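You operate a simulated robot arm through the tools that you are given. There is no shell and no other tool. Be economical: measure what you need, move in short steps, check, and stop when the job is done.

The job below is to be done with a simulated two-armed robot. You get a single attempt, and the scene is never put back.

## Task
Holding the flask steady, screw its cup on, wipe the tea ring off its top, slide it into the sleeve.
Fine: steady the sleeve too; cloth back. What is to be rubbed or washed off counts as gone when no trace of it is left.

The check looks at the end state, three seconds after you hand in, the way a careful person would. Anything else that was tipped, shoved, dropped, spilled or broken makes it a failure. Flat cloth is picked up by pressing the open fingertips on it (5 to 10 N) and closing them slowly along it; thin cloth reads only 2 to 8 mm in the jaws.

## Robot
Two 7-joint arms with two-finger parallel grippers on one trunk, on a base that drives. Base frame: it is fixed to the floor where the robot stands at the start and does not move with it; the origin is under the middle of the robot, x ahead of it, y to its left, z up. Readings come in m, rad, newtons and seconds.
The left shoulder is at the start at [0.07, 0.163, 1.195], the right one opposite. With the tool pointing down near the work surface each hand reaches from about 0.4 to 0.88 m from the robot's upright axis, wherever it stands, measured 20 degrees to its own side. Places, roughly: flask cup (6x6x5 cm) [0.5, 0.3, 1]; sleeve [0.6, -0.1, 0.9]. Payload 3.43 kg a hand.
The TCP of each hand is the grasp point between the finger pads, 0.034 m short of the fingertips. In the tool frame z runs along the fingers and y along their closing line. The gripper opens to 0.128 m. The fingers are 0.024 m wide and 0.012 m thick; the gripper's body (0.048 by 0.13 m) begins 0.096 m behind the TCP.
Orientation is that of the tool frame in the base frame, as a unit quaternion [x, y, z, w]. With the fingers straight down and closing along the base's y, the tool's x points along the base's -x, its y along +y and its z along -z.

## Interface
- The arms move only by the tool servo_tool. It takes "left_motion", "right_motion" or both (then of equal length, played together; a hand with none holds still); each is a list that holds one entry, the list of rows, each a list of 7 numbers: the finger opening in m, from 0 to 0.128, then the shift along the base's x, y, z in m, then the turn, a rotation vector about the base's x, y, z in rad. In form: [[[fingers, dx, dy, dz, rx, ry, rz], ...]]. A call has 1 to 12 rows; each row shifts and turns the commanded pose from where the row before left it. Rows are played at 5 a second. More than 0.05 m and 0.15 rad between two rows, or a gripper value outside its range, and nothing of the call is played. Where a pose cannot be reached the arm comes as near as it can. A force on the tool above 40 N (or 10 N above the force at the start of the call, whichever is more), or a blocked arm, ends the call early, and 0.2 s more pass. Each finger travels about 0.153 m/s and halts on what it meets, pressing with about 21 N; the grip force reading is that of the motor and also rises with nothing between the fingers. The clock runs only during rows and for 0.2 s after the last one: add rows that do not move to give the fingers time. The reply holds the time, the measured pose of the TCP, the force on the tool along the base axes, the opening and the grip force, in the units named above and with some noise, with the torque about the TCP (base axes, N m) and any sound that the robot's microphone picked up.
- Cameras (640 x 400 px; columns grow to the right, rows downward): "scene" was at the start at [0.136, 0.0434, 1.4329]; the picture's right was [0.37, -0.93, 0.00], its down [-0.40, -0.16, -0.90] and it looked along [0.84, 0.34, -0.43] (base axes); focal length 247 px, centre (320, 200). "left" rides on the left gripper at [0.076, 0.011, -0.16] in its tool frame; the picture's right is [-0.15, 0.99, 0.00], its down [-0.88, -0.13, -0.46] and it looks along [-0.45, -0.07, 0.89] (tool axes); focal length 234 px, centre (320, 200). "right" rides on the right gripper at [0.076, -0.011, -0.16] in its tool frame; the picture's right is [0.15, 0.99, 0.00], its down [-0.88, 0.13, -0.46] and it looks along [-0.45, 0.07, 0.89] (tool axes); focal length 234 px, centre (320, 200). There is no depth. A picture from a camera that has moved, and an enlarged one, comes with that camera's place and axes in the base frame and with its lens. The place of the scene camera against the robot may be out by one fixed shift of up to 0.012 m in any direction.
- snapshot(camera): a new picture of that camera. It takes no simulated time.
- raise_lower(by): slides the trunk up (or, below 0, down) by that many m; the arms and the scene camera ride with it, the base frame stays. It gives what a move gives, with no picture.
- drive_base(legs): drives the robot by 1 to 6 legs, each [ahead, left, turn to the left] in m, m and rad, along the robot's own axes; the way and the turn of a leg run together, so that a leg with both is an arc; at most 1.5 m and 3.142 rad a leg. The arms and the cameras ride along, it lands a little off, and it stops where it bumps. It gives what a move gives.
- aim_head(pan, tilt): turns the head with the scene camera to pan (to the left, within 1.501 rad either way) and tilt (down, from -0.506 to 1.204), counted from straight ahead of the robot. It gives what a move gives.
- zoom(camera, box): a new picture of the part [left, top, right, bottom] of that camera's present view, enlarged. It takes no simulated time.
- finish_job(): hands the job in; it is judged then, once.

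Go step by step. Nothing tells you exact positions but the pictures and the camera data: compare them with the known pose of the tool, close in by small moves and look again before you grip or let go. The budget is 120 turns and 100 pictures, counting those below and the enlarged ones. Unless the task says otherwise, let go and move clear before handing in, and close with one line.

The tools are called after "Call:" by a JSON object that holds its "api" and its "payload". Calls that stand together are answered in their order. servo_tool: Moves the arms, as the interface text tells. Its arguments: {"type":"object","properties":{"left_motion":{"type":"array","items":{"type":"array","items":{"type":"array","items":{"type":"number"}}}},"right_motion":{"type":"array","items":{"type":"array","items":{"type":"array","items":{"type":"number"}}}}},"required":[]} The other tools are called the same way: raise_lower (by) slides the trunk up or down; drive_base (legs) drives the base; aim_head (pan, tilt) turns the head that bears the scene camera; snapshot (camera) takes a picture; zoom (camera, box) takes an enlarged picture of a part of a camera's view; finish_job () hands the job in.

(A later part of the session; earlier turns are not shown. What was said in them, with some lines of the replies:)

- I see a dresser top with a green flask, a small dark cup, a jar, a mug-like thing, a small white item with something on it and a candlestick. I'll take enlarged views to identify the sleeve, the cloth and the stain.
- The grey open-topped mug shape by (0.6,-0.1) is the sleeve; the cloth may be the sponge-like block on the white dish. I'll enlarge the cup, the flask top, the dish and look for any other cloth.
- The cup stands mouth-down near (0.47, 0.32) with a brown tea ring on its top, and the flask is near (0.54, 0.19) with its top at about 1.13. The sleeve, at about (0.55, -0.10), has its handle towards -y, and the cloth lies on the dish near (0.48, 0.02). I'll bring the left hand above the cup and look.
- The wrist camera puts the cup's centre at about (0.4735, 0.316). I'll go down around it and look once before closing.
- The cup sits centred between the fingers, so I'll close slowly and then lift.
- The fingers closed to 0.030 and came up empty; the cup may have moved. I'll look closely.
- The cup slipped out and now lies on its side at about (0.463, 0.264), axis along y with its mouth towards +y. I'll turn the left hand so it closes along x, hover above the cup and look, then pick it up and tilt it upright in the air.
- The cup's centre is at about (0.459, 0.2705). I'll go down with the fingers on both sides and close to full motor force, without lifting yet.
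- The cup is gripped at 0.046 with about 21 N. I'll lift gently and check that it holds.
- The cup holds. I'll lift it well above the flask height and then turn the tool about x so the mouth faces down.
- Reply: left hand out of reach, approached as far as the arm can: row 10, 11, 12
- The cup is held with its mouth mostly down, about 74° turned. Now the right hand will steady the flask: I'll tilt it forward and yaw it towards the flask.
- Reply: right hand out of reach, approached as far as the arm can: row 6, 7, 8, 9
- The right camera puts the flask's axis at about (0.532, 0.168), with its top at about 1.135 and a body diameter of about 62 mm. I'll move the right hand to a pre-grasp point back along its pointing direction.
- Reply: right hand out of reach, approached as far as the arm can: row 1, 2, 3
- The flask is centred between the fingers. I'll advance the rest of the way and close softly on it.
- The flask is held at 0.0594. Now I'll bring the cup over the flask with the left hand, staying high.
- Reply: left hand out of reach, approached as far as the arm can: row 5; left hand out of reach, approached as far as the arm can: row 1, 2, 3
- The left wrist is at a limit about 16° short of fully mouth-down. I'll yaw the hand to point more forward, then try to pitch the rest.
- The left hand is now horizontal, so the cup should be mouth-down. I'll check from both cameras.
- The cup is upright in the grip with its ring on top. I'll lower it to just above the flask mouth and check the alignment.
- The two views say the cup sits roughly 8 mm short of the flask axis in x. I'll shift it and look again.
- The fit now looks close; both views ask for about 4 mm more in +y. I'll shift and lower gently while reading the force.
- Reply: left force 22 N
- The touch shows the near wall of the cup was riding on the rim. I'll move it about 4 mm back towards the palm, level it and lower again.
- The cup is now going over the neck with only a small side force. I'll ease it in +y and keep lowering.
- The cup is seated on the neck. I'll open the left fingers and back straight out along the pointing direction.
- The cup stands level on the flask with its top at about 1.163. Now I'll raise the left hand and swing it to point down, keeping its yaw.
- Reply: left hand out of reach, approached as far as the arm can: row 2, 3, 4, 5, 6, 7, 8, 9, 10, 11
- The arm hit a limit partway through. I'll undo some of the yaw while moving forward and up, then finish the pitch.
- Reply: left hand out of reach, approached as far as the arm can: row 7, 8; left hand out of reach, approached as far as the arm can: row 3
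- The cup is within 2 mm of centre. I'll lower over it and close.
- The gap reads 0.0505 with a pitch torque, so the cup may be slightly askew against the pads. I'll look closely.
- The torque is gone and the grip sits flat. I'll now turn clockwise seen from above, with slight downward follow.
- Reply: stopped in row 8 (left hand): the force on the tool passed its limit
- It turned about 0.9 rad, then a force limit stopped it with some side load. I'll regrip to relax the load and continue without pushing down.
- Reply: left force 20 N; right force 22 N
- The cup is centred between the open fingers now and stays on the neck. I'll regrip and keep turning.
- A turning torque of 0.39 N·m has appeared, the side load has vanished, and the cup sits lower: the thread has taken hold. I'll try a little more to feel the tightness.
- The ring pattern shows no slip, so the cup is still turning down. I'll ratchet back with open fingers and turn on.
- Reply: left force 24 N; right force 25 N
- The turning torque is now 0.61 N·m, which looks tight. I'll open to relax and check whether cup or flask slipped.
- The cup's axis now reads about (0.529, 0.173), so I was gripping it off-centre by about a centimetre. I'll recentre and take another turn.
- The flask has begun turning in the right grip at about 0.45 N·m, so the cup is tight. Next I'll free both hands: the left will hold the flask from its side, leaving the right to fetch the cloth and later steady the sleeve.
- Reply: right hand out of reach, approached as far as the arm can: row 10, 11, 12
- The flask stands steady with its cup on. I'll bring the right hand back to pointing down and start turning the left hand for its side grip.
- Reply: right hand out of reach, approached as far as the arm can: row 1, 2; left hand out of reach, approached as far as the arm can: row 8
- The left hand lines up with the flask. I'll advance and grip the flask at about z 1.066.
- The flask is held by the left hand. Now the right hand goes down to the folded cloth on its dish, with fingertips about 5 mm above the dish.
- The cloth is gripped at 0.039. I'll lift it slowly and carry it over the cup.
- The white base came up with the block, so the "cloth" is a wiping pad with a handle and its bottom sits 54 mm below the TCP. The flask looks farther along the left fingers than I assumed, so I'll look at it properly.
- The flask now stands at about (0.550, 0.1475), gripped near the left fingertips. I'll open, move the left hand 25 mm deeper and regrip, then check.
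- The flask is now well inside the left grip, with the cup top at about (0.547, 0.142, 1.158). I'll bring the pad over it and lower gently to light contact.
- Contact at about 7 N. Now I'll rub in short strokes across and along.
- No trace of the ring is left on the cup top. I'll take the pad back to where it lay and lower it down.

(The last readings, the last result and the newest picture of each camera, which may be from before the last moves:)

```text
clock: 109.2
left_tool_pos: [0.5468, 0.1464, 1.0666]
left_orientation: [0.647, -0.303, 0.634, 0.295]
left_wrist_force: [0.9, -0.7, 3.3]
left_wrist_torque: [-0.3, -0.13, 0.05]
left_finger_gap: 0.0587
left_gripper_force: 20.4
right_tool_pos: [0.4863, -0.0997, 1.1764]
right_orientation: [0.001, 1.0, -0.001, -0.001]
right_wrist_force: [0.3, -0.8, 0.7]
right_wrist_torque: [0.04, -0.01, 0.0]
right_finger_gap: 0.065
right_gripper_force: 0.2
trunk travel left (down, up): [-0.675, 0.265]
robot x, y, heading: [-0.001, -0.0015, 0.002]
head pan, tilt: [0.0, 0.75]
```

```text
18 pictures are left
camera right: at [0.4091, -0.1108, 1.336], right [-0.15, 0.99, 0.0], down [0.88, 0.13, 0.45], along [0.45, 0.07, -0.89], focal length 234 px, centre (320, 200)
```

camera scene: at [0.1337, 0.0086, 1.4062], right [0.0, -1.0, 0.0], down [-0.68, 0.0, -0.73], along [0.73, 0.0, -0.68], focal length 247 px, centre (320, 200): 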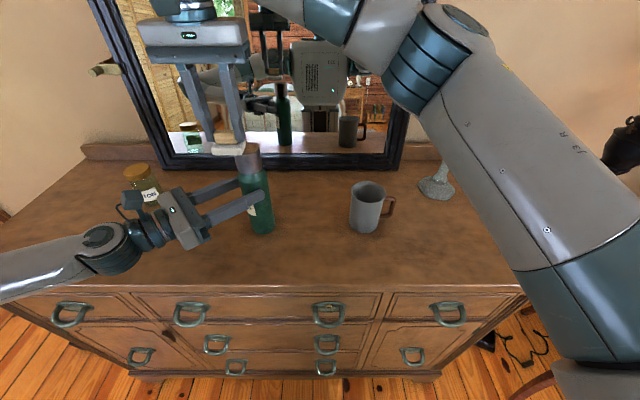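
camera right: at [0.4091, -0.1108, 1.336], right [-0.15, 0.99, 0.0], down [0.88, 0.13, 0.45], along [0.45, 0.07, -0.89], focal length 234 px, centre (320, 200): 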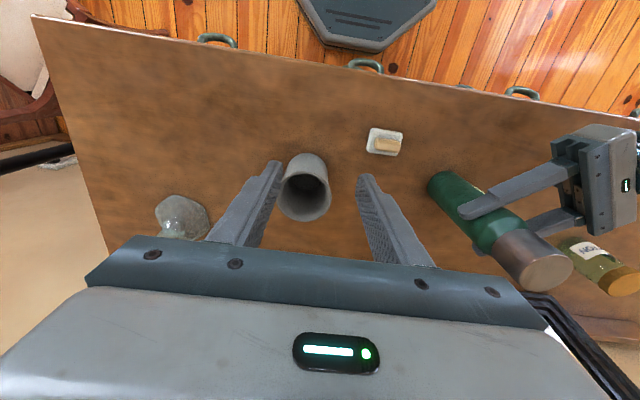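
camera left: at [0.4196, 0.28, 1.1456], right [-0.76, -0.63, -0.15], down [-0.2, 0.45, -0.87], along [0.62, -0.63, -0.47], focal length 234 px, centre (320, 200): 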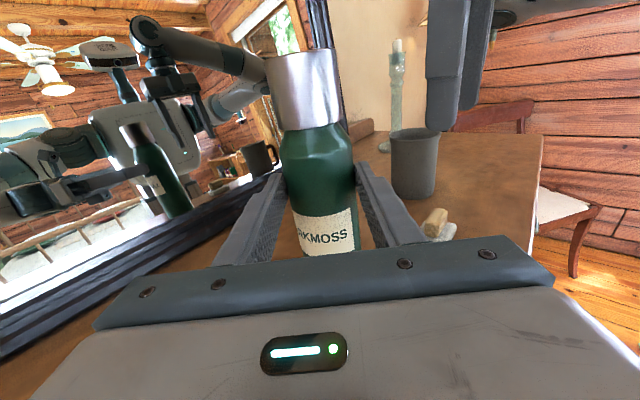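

The pad is back in place. Next the right hand will steady the sleeve by its handle, coming from the -y side and tilted so the left hand has room; I'll turn it accordingly.

Call:
{"api": "servo_tool", "payload": {"right_motion": [[[0.06, 0.003, -0.0125, 0.003, 0, 0, -0.1428], [0.06, 0.003, -0.0125, 0.003, 0, 0, -0.1428], [0.06, 0.003, -0.0125, 0.003, 0, 0, -0.1428], [0.06, 0.003, -0.0125, 0.003, 0, 0, -0.1428], [0.06, 0.003, -0.0125, 0.003, 0, 0, -0.1428], [0.06, 0.003, -0.0125, 0.003, 0, 0, -0.1428], [0.06, 0.003, -0.0125, 0.003, 0, 0, -0.1428], [0.06, 0.003, -0.0125, 0.003, 0, 0, -0.1428], [0.06, 0.003, -0.0125, 0.003, 0, 0, -0.1428], [0.06, 0.003, -0.0125, 0.003, 0, 0, -0.1428], [0.06, 0.003, -0.0125, 0.003, 0, 0, -0.1428], [0.06, 0, 0, 0, 0, 0, 0]]]}}

Call:
{"api": "servo_tool", "payload": {"right_motion": [[[0.06, 0.004, -0.003, 0, 0.1455, 0, 0], [0.06, 0.004, -0.003, 0, 0.1455, 0, 0], [0.06, 0.004, -0.003, 0, 0.1455, 0, 0], [0.06, 0.004, -0.003, 0, 0.1455, 0, 0], [0.06, 0.004, -0.003, 0, 0.1455, 0, 0], [0.06, 0.004, -0.003, 0, 0.1455, 0, 0], [0.06, 0, 0, 0, 0, 0, 0]]]}}

Call:
{"api": "snapshot", "payload": {"camera": "right"}}

```text
clock: 111.8
left_tool_pos: [0.5474, 0.1475, 1.0669]
left_orientation: [0.646, -0.303, 0.634, 0.297]
left_wrist_force: [0.1, -1.0, 3.0]
left_wrist_torque: [0.0, 0.0, -0.03]
left_finger_gap: 0.0591
left_gripper_force: 20.8
right_tool_pos: [0.5202, -0.2369, 1.2091]
right_orientation: [0.708, 0.707, -0.002, -0.001]
right_wrist_force: [0.0, 1.0, -0.3]
right_wrist_torque: [-0.01, 0.01, 0.01]
right_finger_gap: 0.0602
right_gripper_force: 0.0
trunk travel left (down, up): [-0.675, 0.265]
robot x, y, heading: [0.0001, -0.0049, 0.0]
head pan, tilt: [0.0, 0.75]
```

```text
clock: 113.4
left_tool_pos: [0.548, 0.1478, 1.0666]
left_orientation: [0.646, -0.302, 0.635, 0.296]
left_wrist_force: [0.9, -0.5, 3.0]
left_wrist_torque: [0.02, -0.05, -0.09]
left_finger_gap: 0.0592
left_gripper_force: 21.0
right_tool_pos: [0.5443, -0.2547, 1.2072]
right_orientation: [0.64, 0.64, 0.3, -0.301]
right_wrist_force: [-0.5, 0.9, 0.5]
right_wrist_torque: [-0.02, -0.02, 0.0]
right_finger_gap: 0.0599
right_gripper_force: 0.0
trunk travel left (down, up): [-0.675, 0.265]
robot x, y, heading: [-0.0027, -0.0016, -0.004]
head pan, tilt: [0.0, 0.75]
```

```text
17 pictures are left
camera right: at [0.5321, -0.3295, 1.3679], right [0.99, 0.1, 0.11], down [0.13, -0.91, -0.38], along [0.06, 0.39, -0.92], focal length 234 px, centre (320, 200)
```

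right: 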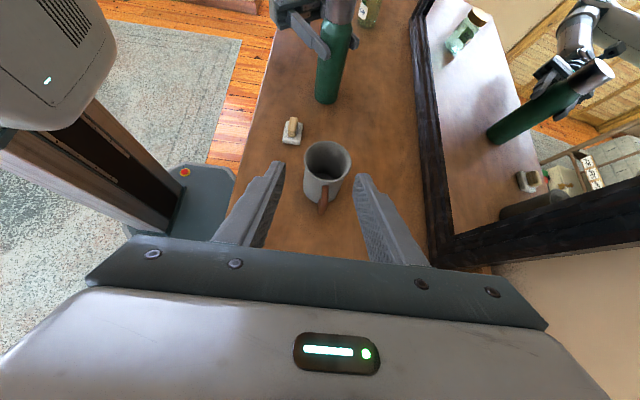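

Call:
{"api": "zoom", "payload": {"camera": "right", "box": [272, 130, 384, 220]}}

```text
4.44 times, centred on (328, 175) of right
camera zoom: at [0.5321, -0.3295, 1.3679], right [0.99, 0.1, 0.11], down [0.13, -0.91, -0.38], along [0.06, 0.39, -0.92], focal length 1041 px, centre (284, 311)
```

zoom: 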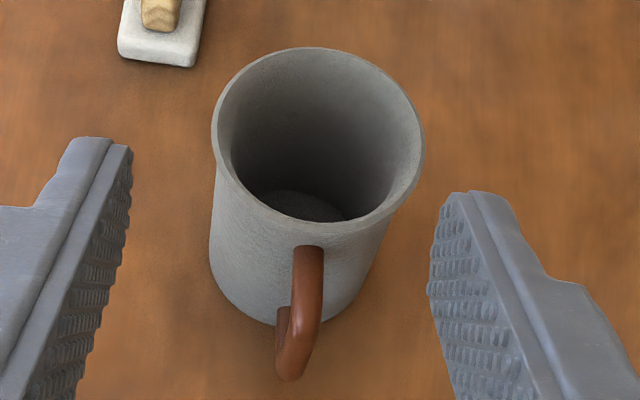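

The handle's outer bar is at about (0.563, -0.177) and the sleeve's axis at about (0.560, -0.112). I'll approach the handle along the tool direction and check before closing.

Call:
{"api": "servo_tool", "payload": {"right_motion": [[[0.05, 0.0065, -0.003, -0.045, 0, 0, 0], [0.05, 0.0065, -0.003, -0.045, 0, 0, 0], [0.05, 0.006, -0.003, -0.045, 0, 0, 0], [0.05, 0, 0.025, -0.021, 0, 0, 0], [0.05, 0, 0.025, -0.021, 0, 0, 0], [0.05, 0, 0.017, -0.014, 0, 0, 0], [0.05, 0, 0, 0, 0, 0, 0]]]}}

Call:
{"api": "zoom", "payload": {"camera": "right", "box": [240, 110, 400, 230]}}

```text
clock: 115.0
left_tool_pos: [0.5482, 0.1469, 1.0665]
left_orientation: [0.646, -0.302, 0.635, 0.296]
left_wrist_force: [-1.4, -1.6, 4.2]
left_wrist_torque: [-0.17, -0.06, -0.02]
left_finger_gap: 0.0591
left_gripper_force: 21.3
right_tool_pos: [0.5636, -0.1956, 1.0163]
right_orientation: [0.64, 0.641, 0.298, -0.301]
right_wrist_force: [0.4, 0.2, 0.0]
right_wrist_torque: [-0.01, 0.02, 0.0]
right_finger_gap: 0.0502
right_gripper_force: 0.0
trunk travel left (down, up): [-0.675, 0.265]
robot x, y, heading: [0.0002, -0.001, 0.003]
head pan, tilt: [0.0, 0.75]
```

```text
3.33 times, centred on (320, 170) of right
camera zoom: at [0.5524, -0.2704, 1.1765], right [0.99, 0.1, 0.11], down [0.13, -0.91, -0.38], along [0.06, 0.39, -0.92], focal length 781 px, centre (320, 300)
```

zoom: 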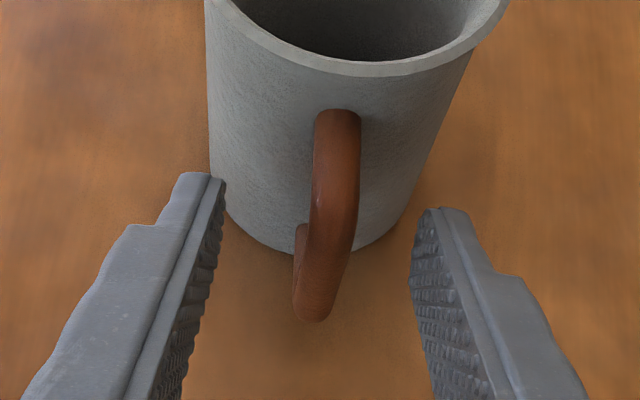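

Call:
{"api": "servo_tool", "payload": {"right_motion": [[[0.05, 0.004, 0.006, -0.005, 0, 0, 0], [0.04, 0, 0, 0, 0, 0, 0], [0.032, 0, 0, 0, 0, 0, 0], [0.026, 0, 0, 0, 0, 0, 0], [0.02, 0, 0, 0, 0, 0, 0], [0.016, 0, 0, 0, 0, 0, 0], [0.012, 0, 0, 0, 0, 0, 0], [0.008, 0, 0, 0, 0, 0, 0], [0.004, 0, 0, 0, 0, 0, 0], [0.004, 0, 0, 0, 0, 0, 0]]]}}

Call:
{"api": "zoom", "payload": {"camera": "right", "box": [240, 90, 400, 230]}}

```text
clock: 117.2
left_tool_pos: [0.5488, 0.1488, 1.0677]
left_orientation: [0.647, -0.303, 0.634, 0.296]
left_wrist_force: [-0.3, -1.6, 1.3]
left_wrist_torque: [-0.17, -0.03, 0.01]
left_finger_gap: 0.059
left_gripper_force: 21.5
right_tool_pos: [0.5677, -0.1908, 1.0134]
right_orientation: [0.64, 0.641, 0.298, -0.301]
right_wrist_force: [-0.2, 0.2, 1.2]
right_wrist_torque: [0.17, -0.01, 0.08]
right_finger_gap: 0.0115
right_gripper_force: 21.2
trunk travel left (down, up): [-0.675, 0.265]
robot x, y, heading: [0.0042, -0.0032, 0.001]
head pan, tilt: [0.0, 0.75]
```

```text
2.86 times, centred on (320, 160) of right
camera zoom: at [0.556, -0.2643, 1.1723], right [0.99, 0.1, 0.11], down [0.13, -0.91, -0.38], along [0.06, 0.39, -0.92], focal length 669 px, centre (320, 314)
```

zoom: 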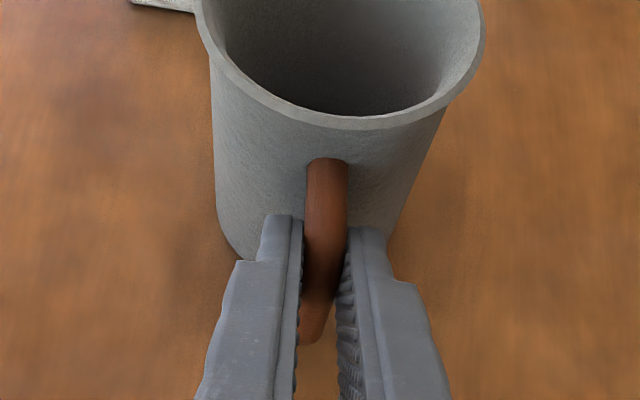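

The sleeve's handle is held at 0.0115. Now I'll lift the flask slowly with the left hand and check that it hangs straight.

Call:
{"api": "servo_tool", "payload": {"left_motion": [[[0.02, 0, 0, 0.006, 0, 0, 0], [0.02, 0, 0, 0.01, 0, 0, 0], [0.02, 0, 0, 0.015, 0, 0, 0], [0.02, 0, 0, 0.02, 0, 0, 0], [0.02, 0, 0, 0.025, 0, 0, 0], [0.02, 0, 0, 0.025, 0, 0, 0], [0.02, 0, 0, 0.025, 0, 0, 0], [0.02, 0, 0, 0.014, 0, 0, 0], [0.02, 0, 0, 0, 0, 0, 0]]]}}

Call:
{"api": "snapshot", "payload": {"camera": "scene"}}

```text
clock: 119.2
left_tool_pos: [0.5478, 0.1486, 1.2069]
left_orientation: [0.648, -0.302, 0.634, 0.295]
left_wrist_force: [-0.3, -0.6, -2.5]
left_wrist_torque: [0.02, 0.02, 0.04]
left_finger_gap: 0.0591
left_gripper_force: 20.9
right_tool_pos: [0.5684, -0.1896, 1.013]
right_orientation: [0.64, 0.641, 0.298, -0.301]
right_wrist_force: [-1.1, -0.3, 2.5]
right_wrist_torque: [0.13, 0.03, 0.14]
right_finger_gap: 0.011
right_gripper_force: 20.8
trunk travel left (down, up): [-0.675, 0.265]
robot x, y, heading: [-0.0014, -0.0014, -0.005]
head pan, tilt: [0.0, 0.75]
```

```text
13 pictures are left
camera scene: at [0.1333, 0.0093, 1.4063], right [0.0, -1.0, 0.0], down [-0.68, 0.0, -0.73], along [0.73, 0.0, -0.68], focal length 247 px, centre (320, 200)
```

scene: 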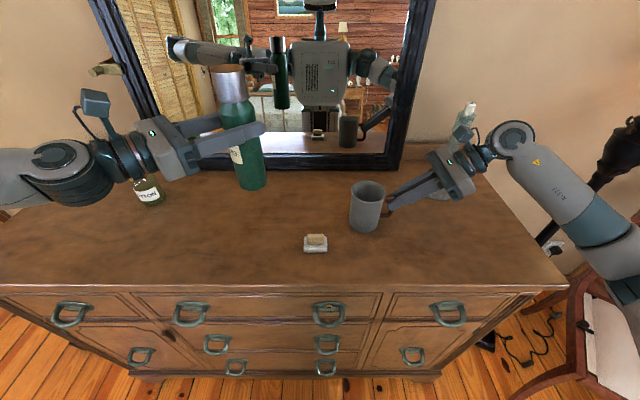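

The flask hangs straight and clears the sleeve rim. I'll carry it over the sleeve.

Call:
{"api": "servo_tool", "payload": {"left_motion": [[[0.02, 0.001, -0.02, 0, 0, 0, 0], [0.02, 0.001, -0.03, 0, 0, 0, 0], [0.02, 0.001, -0.035, 0, 0, 0, 0], [0.02, 0.001, -0.035, 0, 0, 0, 0], [0.02, 0.001, -0.035, 0, 0, 0, 0], [0.02, 0.001, -0.035, 0, 0, 0, 0], [0.02, 0.002, -0.03, 0, 0, 0, 0], [0.02, 0.002, -0.025, 0, 0, 0, 0], [0.02, 0, -0.014, 0, 0, 0, 0], [0.02, 0, 0, 0, 0, 0, 0]]]}}

Call:
{"api": "zoom", "payload": {"camera": "scene", "box": [290, 120, 450, 240]}}

Call:
{"api": "snapshot", "payload": {"camera": "right"}}

```text
clock: 121.4
left_tool_pos: [0.5559, -0.113, 1.2065]
left_orientation: [0.647, -0.301, 0.635, 0.295]
left_wrist_force: [0.0, 1.0, -3.9]
left_wrist_torque: [0.0, -0.02, 0.04]
left_finger_gap: 0.0589
left_gripper_force: 20.8
right_tool_pos: [0.5687, -0.1905, 1.012]
right_orientation: [0.64, 0.641, 0.298, -0.301]
right_wrist_force: [-0.7, -1.0, 2.3]
right_wrist_torque: [0.03, 0.03, 0.04]
right_finger_gap: 0.0115
right_gripper_force: 20.9
trunk travel left (down, up): [-0.675, 0.265]
robot x, y, heading: [0.0026, -0.0021, 0.0]
head pan, tilt: [0.0, 0.75]
```

```text
3.33 times, centred on (370, 180) of scene
camera zoom: at [0.1336, 0.0092, 1.4062], right [0.0, -1.0, 0.0], down [-0.68, 0.0, -0.73], along [0.73, 0.0, -0.68], focal length 823 px, centre (153, 267)
```

zoom: 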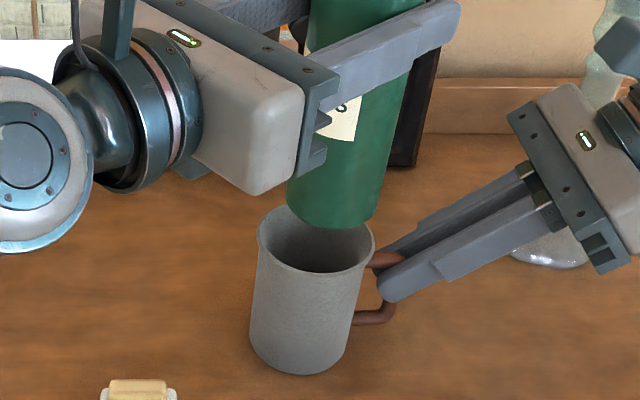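

```text
11 pictures are left
camera right: at [0.5565, -0.2644, 1.172], right [0.99, 0.1, 0.11], down [0.13, -0.91, -0.38], along [0.06, 0.39, -0.92], focal length 234 px, centre (320, 200)
```

right: 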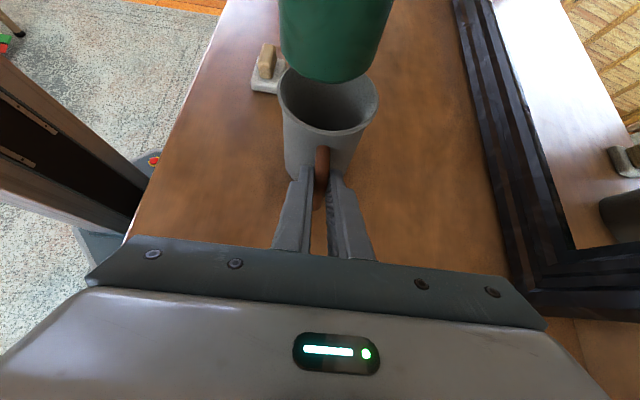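

The two views ask for a small correction of about +3 mm in x and +4 mm in y. I'll apply it and lower to just entering the rim.

Call:
{"api": "servo_tool", "payload": {"left_motion": [[[0.02, 0.003, 0.004, 0, 0, 0, 0], [0.02, 0, 0, -0.01, 0, 0, 0], [0.02, 0, 0, -0.01, 0, 0, 0], [0.02, 0, 0, -0.006, 0, 0, 0], [0.02, 0, 0, 0, 0, 0, 0]]]}}

Call:
{"api": "zoom", "payload": {"camera": "scene", "box": [322, 140, 418, 200]}}

Call:
{"api": "zoom", "payload": {"camera": "right", "box": [256, 30, 416, 150]}}

```text
clock: 122.6
left_tool_pos: [0.562, -0.1066, 1.1807]
left_orientation: [0.647, -0.303, 0.634, 0.296]
left_wrist_force: [-0.3, -0.7, -2.9]
left_wrist_torque: [0.01, -0.01, -0.03]
left_finger_gap: 0.0588
left_gripper_force: 21.2
right_tool_pos: [0.5682, -0.1894, 1.013]
right_orientation: [0.64, 0.641, 0.298, -0.3]
right_wrist_force: [-1.1, -0.5, 1.6]
right_wrist_torque: [0.08, -0.02, 0.03]
right_finger_gap: 0.0113
right_gripper_force: 20.8
trunk travel left (down, up): [-0.675, 0.265]
robot x, y, heading: [0.0016, 0.002, -0.003]
head pan, tilt: [0.0, 0.75]
```

```text
6.67 times, centred on (370, 170) of scene
camera zoom: at [0.1337, 0.009, 1.4062], right [0.0, -1.0, 0.0], down [-0.68, 0.0, -0.73], along [0.73, 0.0, -0.68], focal length 1647 px, centre (-13, 400)
```

zoom: 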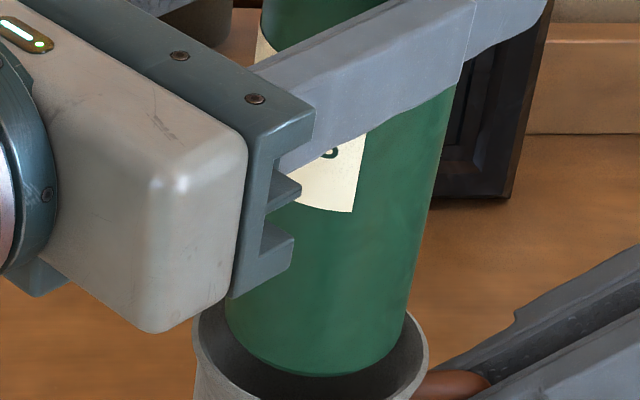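

```text
3.33 times, centred on (336, 90) of right
camera zoom: at [0.5565, -0.2642, 1.1719], right [0.99, 0.1, 0.11], down [0.13, -0.91, -0.38], along [0.06, 0.39, -0.92], focal length 781 px, centre (267, 567)
```

zoom: 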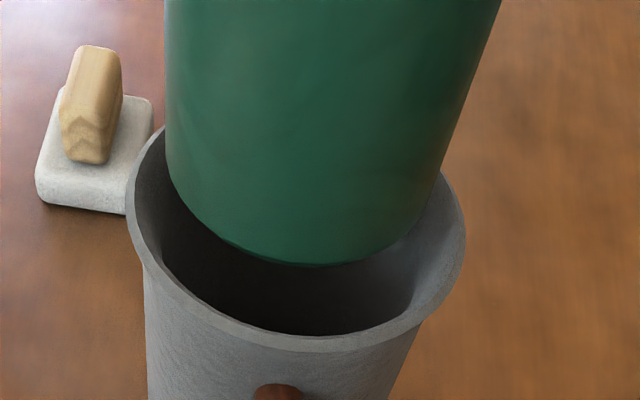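

Combining both views, the flask is coaxial with the sleeve to within a millimetre or two, about 1 cm above the rim. I'll lower it slowly while watching the forces.

Call:
{"api": "servo_tool", "payload": {"left_motion": [[[0.02, 0, 0, -0.005, 0, 0, 0], [0.02, 0, 0, -0.005, 0, 0, 0], [0.02, 0, 0, -0.005, 0, 0, 0], [0.02, 0, 0, -0.005, 0, 0, 0], [0.02, 0, 0, 0, 0, 0, 0]]]}}

Call:
{"api": "zoom", "payload": {"camera": "right", "box": [256, 30, 416, 150]}}

```text
clock: 123.8
left_tool_pos: [0.5617, -0.1067, 1.1605]
left_orientation: [0.647, -0.303, 0.634, 0.296]
left_wrist_force: [-0.8, -0.3, -3.7]
left_wrist_torque: [0.02, 0.04, 0.01]
left_finger_gap: 0.0591
left_gripper_force: 21.1
right_tool_pos: [0.5687, -0.1901, 1.012]
right_orientation: [0.64, 0.641, 0.298, -0.301]
right_wrist_force: [-0.6, -0.2, 0.6]
right_wrist_torque: [0.08, 0.0, 0.04]
right_finger_gap: 0.0117
right_gripper_force: 20.7
trunk travel left (down, up): [-0.675, 0.265]
robot x, y, heading: [0.0029, 0.0004, -0.005]
head pan, tilt: [0.0, 0.75]
```

```text
3.33 times, centred on (336, 90) of right
camera zoom: at [0.5566, -0.2643, 1.1719], right [0.99, 0.1, 0.11], down [0.13, -0.91, -0.38], along [0.06, 0.39, -0.92], focal length 781 px, centre (267, 567)
```

zoom: 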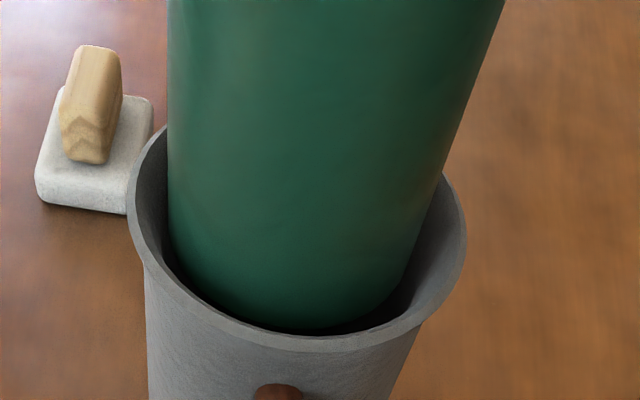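

The flask has entered the sleeve with no side force. I'll continue down.

Call:
{"api": "servo_tool", "payload": {"left_motion": [[[0.02, 0.0005, 0, -0.007, 0, 0, 0], [0.02, 0, 0, -0.007, 0, 0, 0], [0.02, 0, 0, -0.007, 0, 0, 0], [0.02, 0, 0, -0.007, 0, 0, 0], [0.02, 0, 0, -0.007, 0, 0, 0], [0.02, 0, 0, -0.007, 0, 0, 0], [0.02, 0, 0, -0.007, 0, 0, 0], [0.02, 0, 0, -0.007, 0, 0, 0], [0.02, 0, 0, 0, 0, 0, 0]]]}}

Call:
{"api": "snapshot", "payload": {"camera": "right"}}

```text
clock: 125.8
left_tool_pos: [0.563, -0.1076, 1.1044]
left_orientation: [0.647, -0.302, 0.634, 0.296]
left_wrist_force: [-0.1, -0.3, -2.8]
left_wrist_torque: [0.03, 0.0, 0.02]
left_finger_gap: 0.059
left_gripper_force: 21.0
right_tool_pos: [0.5682, -0.1898, 1.0119]
right_orientation: [0.64, 0.64, 0.299, -0.301]
right_wrist_force: [-0.3, -0.4, 0.7]
right_wrist_torque: [0.02, 0.03, 0.02]
right_finger_gap: 0.0114
right_gripper_force: 20.8
trunk travel left (down, up): [-0.675, 0.265]
robot x, y, heading: [0.0003, -0.0014, 0.0]
head pan, tilt: [0.0, 0.75]
```

```text
7 pictures are left
camera right: at [0.5567, -0.2643, 1.1718], right [0.99, 0.1, 0.11], down [0.13, -0.91, -0.38], along [0.06, 0.39, -0.92], focal length 234 px, centre (320, 200)
```

right: 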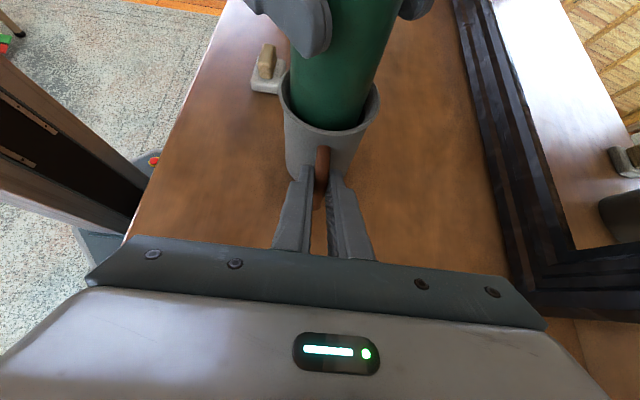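

Call:
{"api": "servo_tool", "payload": {"left_motion": [[[0.02, 0, 0, -0.006, 0, 0, 0], [0.02, 0, 0, -0.006, 0, 0, 0], [0.02, 0, 0, -0.006, 0, 0, 0], [0.02, 0, 0, -0.004, 0, 0, 0], [0.02, 0, 0, -0.003, 0, 0, 0], [0.02, 0, 0, -0.002, 0, 0, 0], [0.02, 0, 0, 0, 0, 0, 0]]]}}

```text
clock: 127.4
left_tool_pos: [0.5616, -0.1078, 1.078]
left_orientation: [0.647, -0.303, 0.634, 0.296]
left_wrist_force: [-0.4, 0.1, -3.4]
left_wrist_torque: [-0.03, 0.0, 0.05]
left_finger_gap: 0.0589
left_gripper_force: 21.0
right_tool_pos: [0.5688, -0.19, 1.0115]
right_orientation: [0.64, 0.641, 0.298, -0.301]
right_wrist_force: [0.2, 0.5, 0.6]
right_wrist_torque: [0.0, 0.04, 0.04]
right_finger_gap: 0.0116
right_gripper_force: 20.9
trunk travel left (down, up): [-0.675, 0.265]
robot x, y, heading: [-0.0036, -0.0002, 0.002]
head pan, tilt: [0.0, 0.75]
```

Call:
{"api": "servo_tool", "payload": {"left_motion": [[[0.02, 0, 0, -0.0015, 0, 0, 0], [0.02, 0, 0, -0.0015, 0, 0, 0], [0.02, 0, 0, -0.0015, 0, 0, 0], [0.02, 0, 0, 0, 0, 0, 0]]]}}

```text
clock: 128.4
left_tool_pos: [0.5614, -0.106, 1.074]
left_orientation: [0.647, -0.303, 0.633, 0.297]
left_wrist_force: [-0.6, -0.3, -3.8]
left_wrist_torque: [0.02, 0.06, -0.02]
left_finger_gap: 0.0592
left_gripper_force: 21.1
right_tool_pos: [0.5697, -0.1899, 1.0112]
right_orientation: [0.641, 0.64, 0.298, -0.301]
right_wrist_force: [-0.8, 0.1, 0.3]
right_wrist_torque: [0.02, 0.0, 0.06]
right_finger_gap: 0.0113
right_gripper_force: 20.8
trunk travel left (down, up): [-0.675, 0.265]
robot x, y, heading: [0.0004, 0.0019, 0.004]
head pan, tilt: [0.0, 0.75]
```

The left wrist still carries the flask's weight, so it isn't on the sleeve floor yet. I'll go on in 1 mm steps.

Call:
{"api": "servo_tool", "payload": {"left_motion": [[[0.02, 0, 0, -0.0012, 0, 0, 0], [0.02, 0, 0, -0.0012, 0, 0, 0], [0.02, 0, 0, 0, 0, 0, 0]]]}}

Call:
{"api": "zoom", "payload": {"camera": "scene", "box": [310, 110, 438, 240]}}

```text
clock: 129.2
left_tool_pos: [0.5607, -0.1077, 1.0731]
left_orientation: [0.646, -0.302, 0.635, 0.296]
left_wrist_force: [1.1, 0.5, 3.3]
left_wrist_torque: [0.16, -0.03, -0.03]
left_finger_gap: 0.0592
left_gripper_force: 21.2
right_tool_pos: [0.5661, -0.1897, 1.0119]
right_orientation: [0.64, 0.641, 0.298, -0.3]
right_wrist_force: [-0.6, 0.0, -1.6]
right_wrist_torque: [-0.52, -0.09, 0.0]
right_finger_gap: 0.0115
right_gripper_force: 20.9
trunk travel left (down, up): [-0.675, 0.265]
robot x, y, heading: [0.0016, 0.0008, 0.003]
head pan, tilt: [0.0, 0.75]
```

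```text
3.08 times, centred on (374, 175) of scene
camera zoom: at [0.1335, 0.0093, 1.4063], right [0.0, -1.0, 0.0], down [-0.68, 0.0, -0.73], along [0.73, 0.0, -0.68], focal length 760 px, centre (154, 277)
```

zoom: 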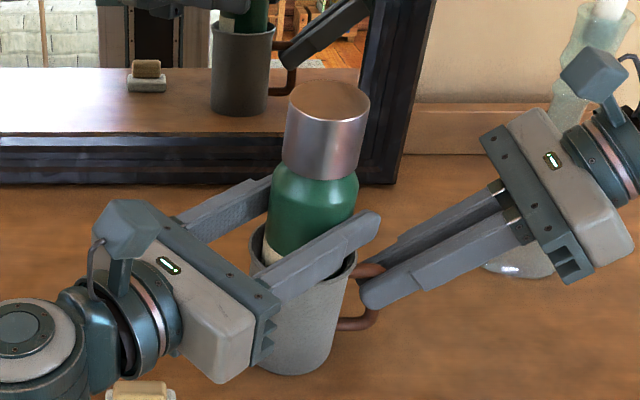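

The flask is seated on the sleeve floor. I'll open the left hand, back straight out and rise, with the right still steadying the sleeve.

Call:
{"api": "servo_tool", "payload": {"left_motion": [[[0.062, 0, 0, 0.0005, 0, 0, 0], [0.068, 0, 0, 0, 0, 0, 0], [0.076, 0, 0, 0, 0, 0, 0], [0.08, 0, 0, 0, 0, 0, 0], [0.08, -0.01, 0.0113, 0, 0, 0, 0], [0.08, -0.018, 0.0205, 0, 0, 0, 0], [0.08, -0.022, 0.025, 0.005, 0, 0, 0], [0.08, -0.022, 0.025, 0.01, 0, 0, 0], [0.08, -0.01, 0.03, 0.03, 0, 0, 0], [0.08, 0, 0.03, 0.035, 0, 0, 0], [0.08, 0, 0.03, 0.035, 0, 0, 0], [0.08, 0, 0, 0, 0, 0, 0]]]}}

Call:
{"api": "snapshot", "payload": {"camera": "right"}}

```text
clock: 131.8
left_tool_pos: [0.5334, 0.0564, 1.1722]
left_orientation: [0.647, -0.303, 0.633, 0.297]
left_wrist_force: [-0.4, 0.5, 0.0]
left_wrist_torque: [0.0, 0.0, 0.0]
left_finger_gap: 0.0803
left_gripper_force: 0.0
left hand out of reach, approached as far as the arm can: row 8, 9, 10, 11
right_tool_pos: [0.5701, -0.1902, 1.0121]
right_orientation: [0.64, 0.641, 0.298, -0.3]
right_wrist_force: [-1.8, 0.8, -0.1]
right_wrist_torque: [-0.05, 0.03, 0.09]
right_finger_gap: 0.0117
right_gripper_force: 21.0
trunk travel left (down, up): [-0.675, 0.265]
robot x, y, heading: [-0.0013, 0.0006, -0.004]
head pan, tilt: [0.0, 0.75]
```

```text
5 pictures are left
camera right: at [0.5568, -0.2646, 1.1719], right [0.99, 0.1, 0.11], down [0.13, -0.91, -0.38], along [0.06, 0.39, -0.92], focal length 234 px, centre (320, 200)
```

right: 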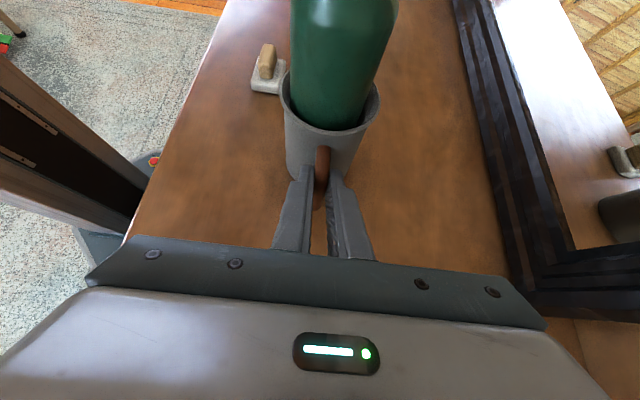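

The left hand is clear. Now I'll release the handle and back the right hand out.

Call:
{"api": "servo_tool", "payload": {"right_motion": [[[0.018, 0, 0, 0, 0, 0, 0], [0.026, 0, 0, 0, 0, 0, 0], [0.035, 0, 0, 0, 0, 0, 0], [0.035, 0, 0, 0, 0, 0, 0], [0.035, 0, -0.0154, 0.0128, 0, 0, 0], [0.035, 0, -0.023, 0.019, 0, 0, 0], [0.035, 0, -0.027, 0.0225, 0, 0, 0], [0.035, 0, -0.01, 0.04, 0, 0, 0], [0.035, 0, 0, 0.045, 0, 0, 0], [0.035, 0, 0, 0, 0, 0, 0]]], "left_motion": [[[0.08, 0, 0, 0, 0, 0, 0], [0.08, 0, 0, 0, 0, 0, 0], [0.08, 0, 0.03, 0.02, 0, 0, 0], [0.08, 0, 0.035, 0.02, 0, 0, 0], [0.08, 0, 0.035, 0, 0, 0, 0], [0.08, 0, 0.035, 0, 0, 0, 0], [0.08, 0, 0.03, 0, 0, 0, 0], [0.08, 0, 0, 0, 0, 0, 0], [0.08, 0, 0, 0, 0, 0, 0], [0.08, 0, 0, 0, 0, 0, 0]]]}}

Call:
{"api": "snapshot", "payload": {"camera": "scene"}}

Call:
{"api": "zoom", "payload": {"camera": "scene", "box": [280, 120, 440, 260]}}

Call:
{"api": "zoom", "payload": {"camera": "scene", "box": [356, 120, 420, 160]}}

```text
clock: 134.0
left_tool_pos: [0.5323, 0.2197, 1.2132]
left_orientation: [0.647, -0.303, 0.634, 0.296]
left_wrist_force: [0.5, -0.3, -0.1]
left_wrist_torque: [0.02, 0.0, 0.04]
left_finger_gap: 0.0799
left_gripper_force: 0.1
right_tool_pos: [0.5683, -0.2652, 1.1511]
right_orientation: [0.641, 0.641, 0.298, -0.3]
right_wrist_force: [0.3, 0.2, 0.2]
right_wrist_torque: [-0.01, -0.01, -0.02]
right_finger_gap: 0.0347
right_gripper_force: 0.1
trunk travel left (down, up): [-0.675, 0.265]
robot x, y, heading: [-0.002, -0.001, 0.004]
head pan, tilt: [0.0, 0.75]
```

```text
4 pictures are left
camera scene: at [0.1336, 0.0085, 1.4062], right [0.0, -1.0, 0.0], down [-0.68, 0.0, -0.73], along [0.73, 0.0, -0.68], focal length 247 px, centre (320, 200)
```

scene: 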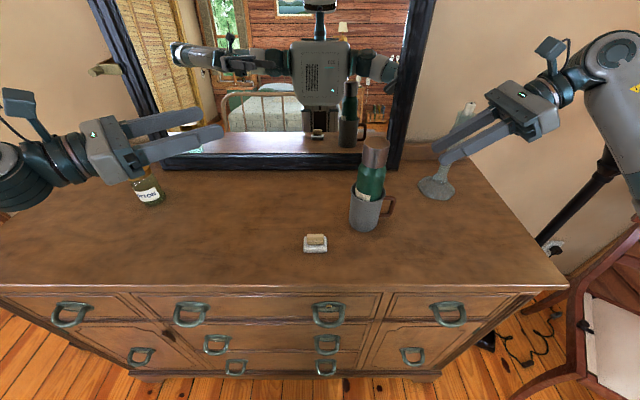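

```text
2.86 times, centred on (360, 190) of scene
camera zoom: at [0.1336, 0.0085, 1.4062], right [0.0, -1.0, 0.0], down [-0.68, 0.0, -0.73], along [0.73, 0.0, -0.68], focal length 706 px, centre (206, 229)
```

zoom: 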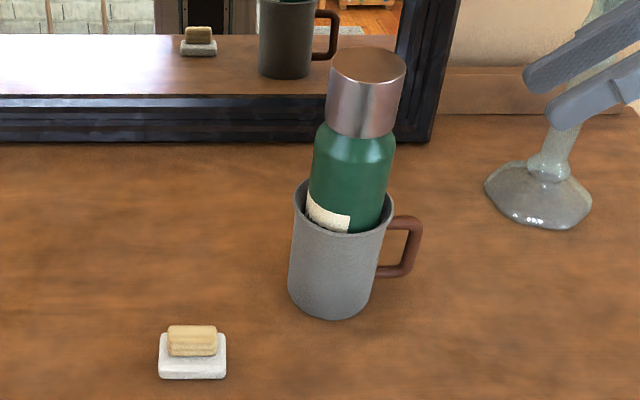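

```text
10.00 times, centred on (388, 140) of scene
camera zoom: at [0.1336, 0.0085, 1.4062], right [0.0, -1.0, 0.0], down [-0.68, 0.0, -0.73], along [0.73, 0.0, -0.68], focal length 2470 px, centre (-360, 800)
```

zoom: 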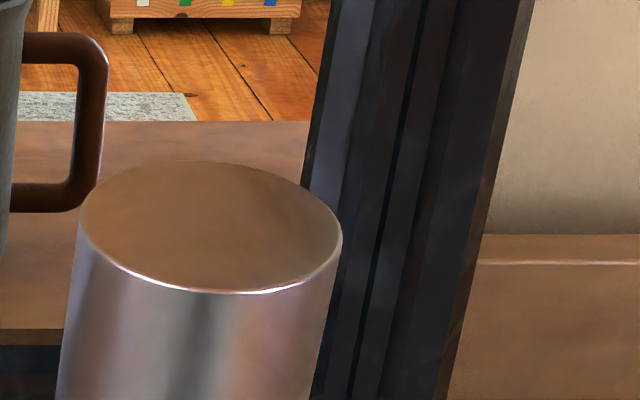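

The flask stands in the sleeve with its cup on and a clean top, the cloth is back where it lay, and nothing else has moved. Both hands are clear, so I'm handing in.

Call:
{"api": "finish_job", "payload": {}}

```text
The job is handed in.
```

I handed the job in with the flask upright in its sleeve, the cup screwed on tight and no trace of the tea ring left. The cloth is back in its place and both hands are clear. Early on my first grip slipped and the cup tipped onto its side on the dresser, but I picked it up again and saw no damage.
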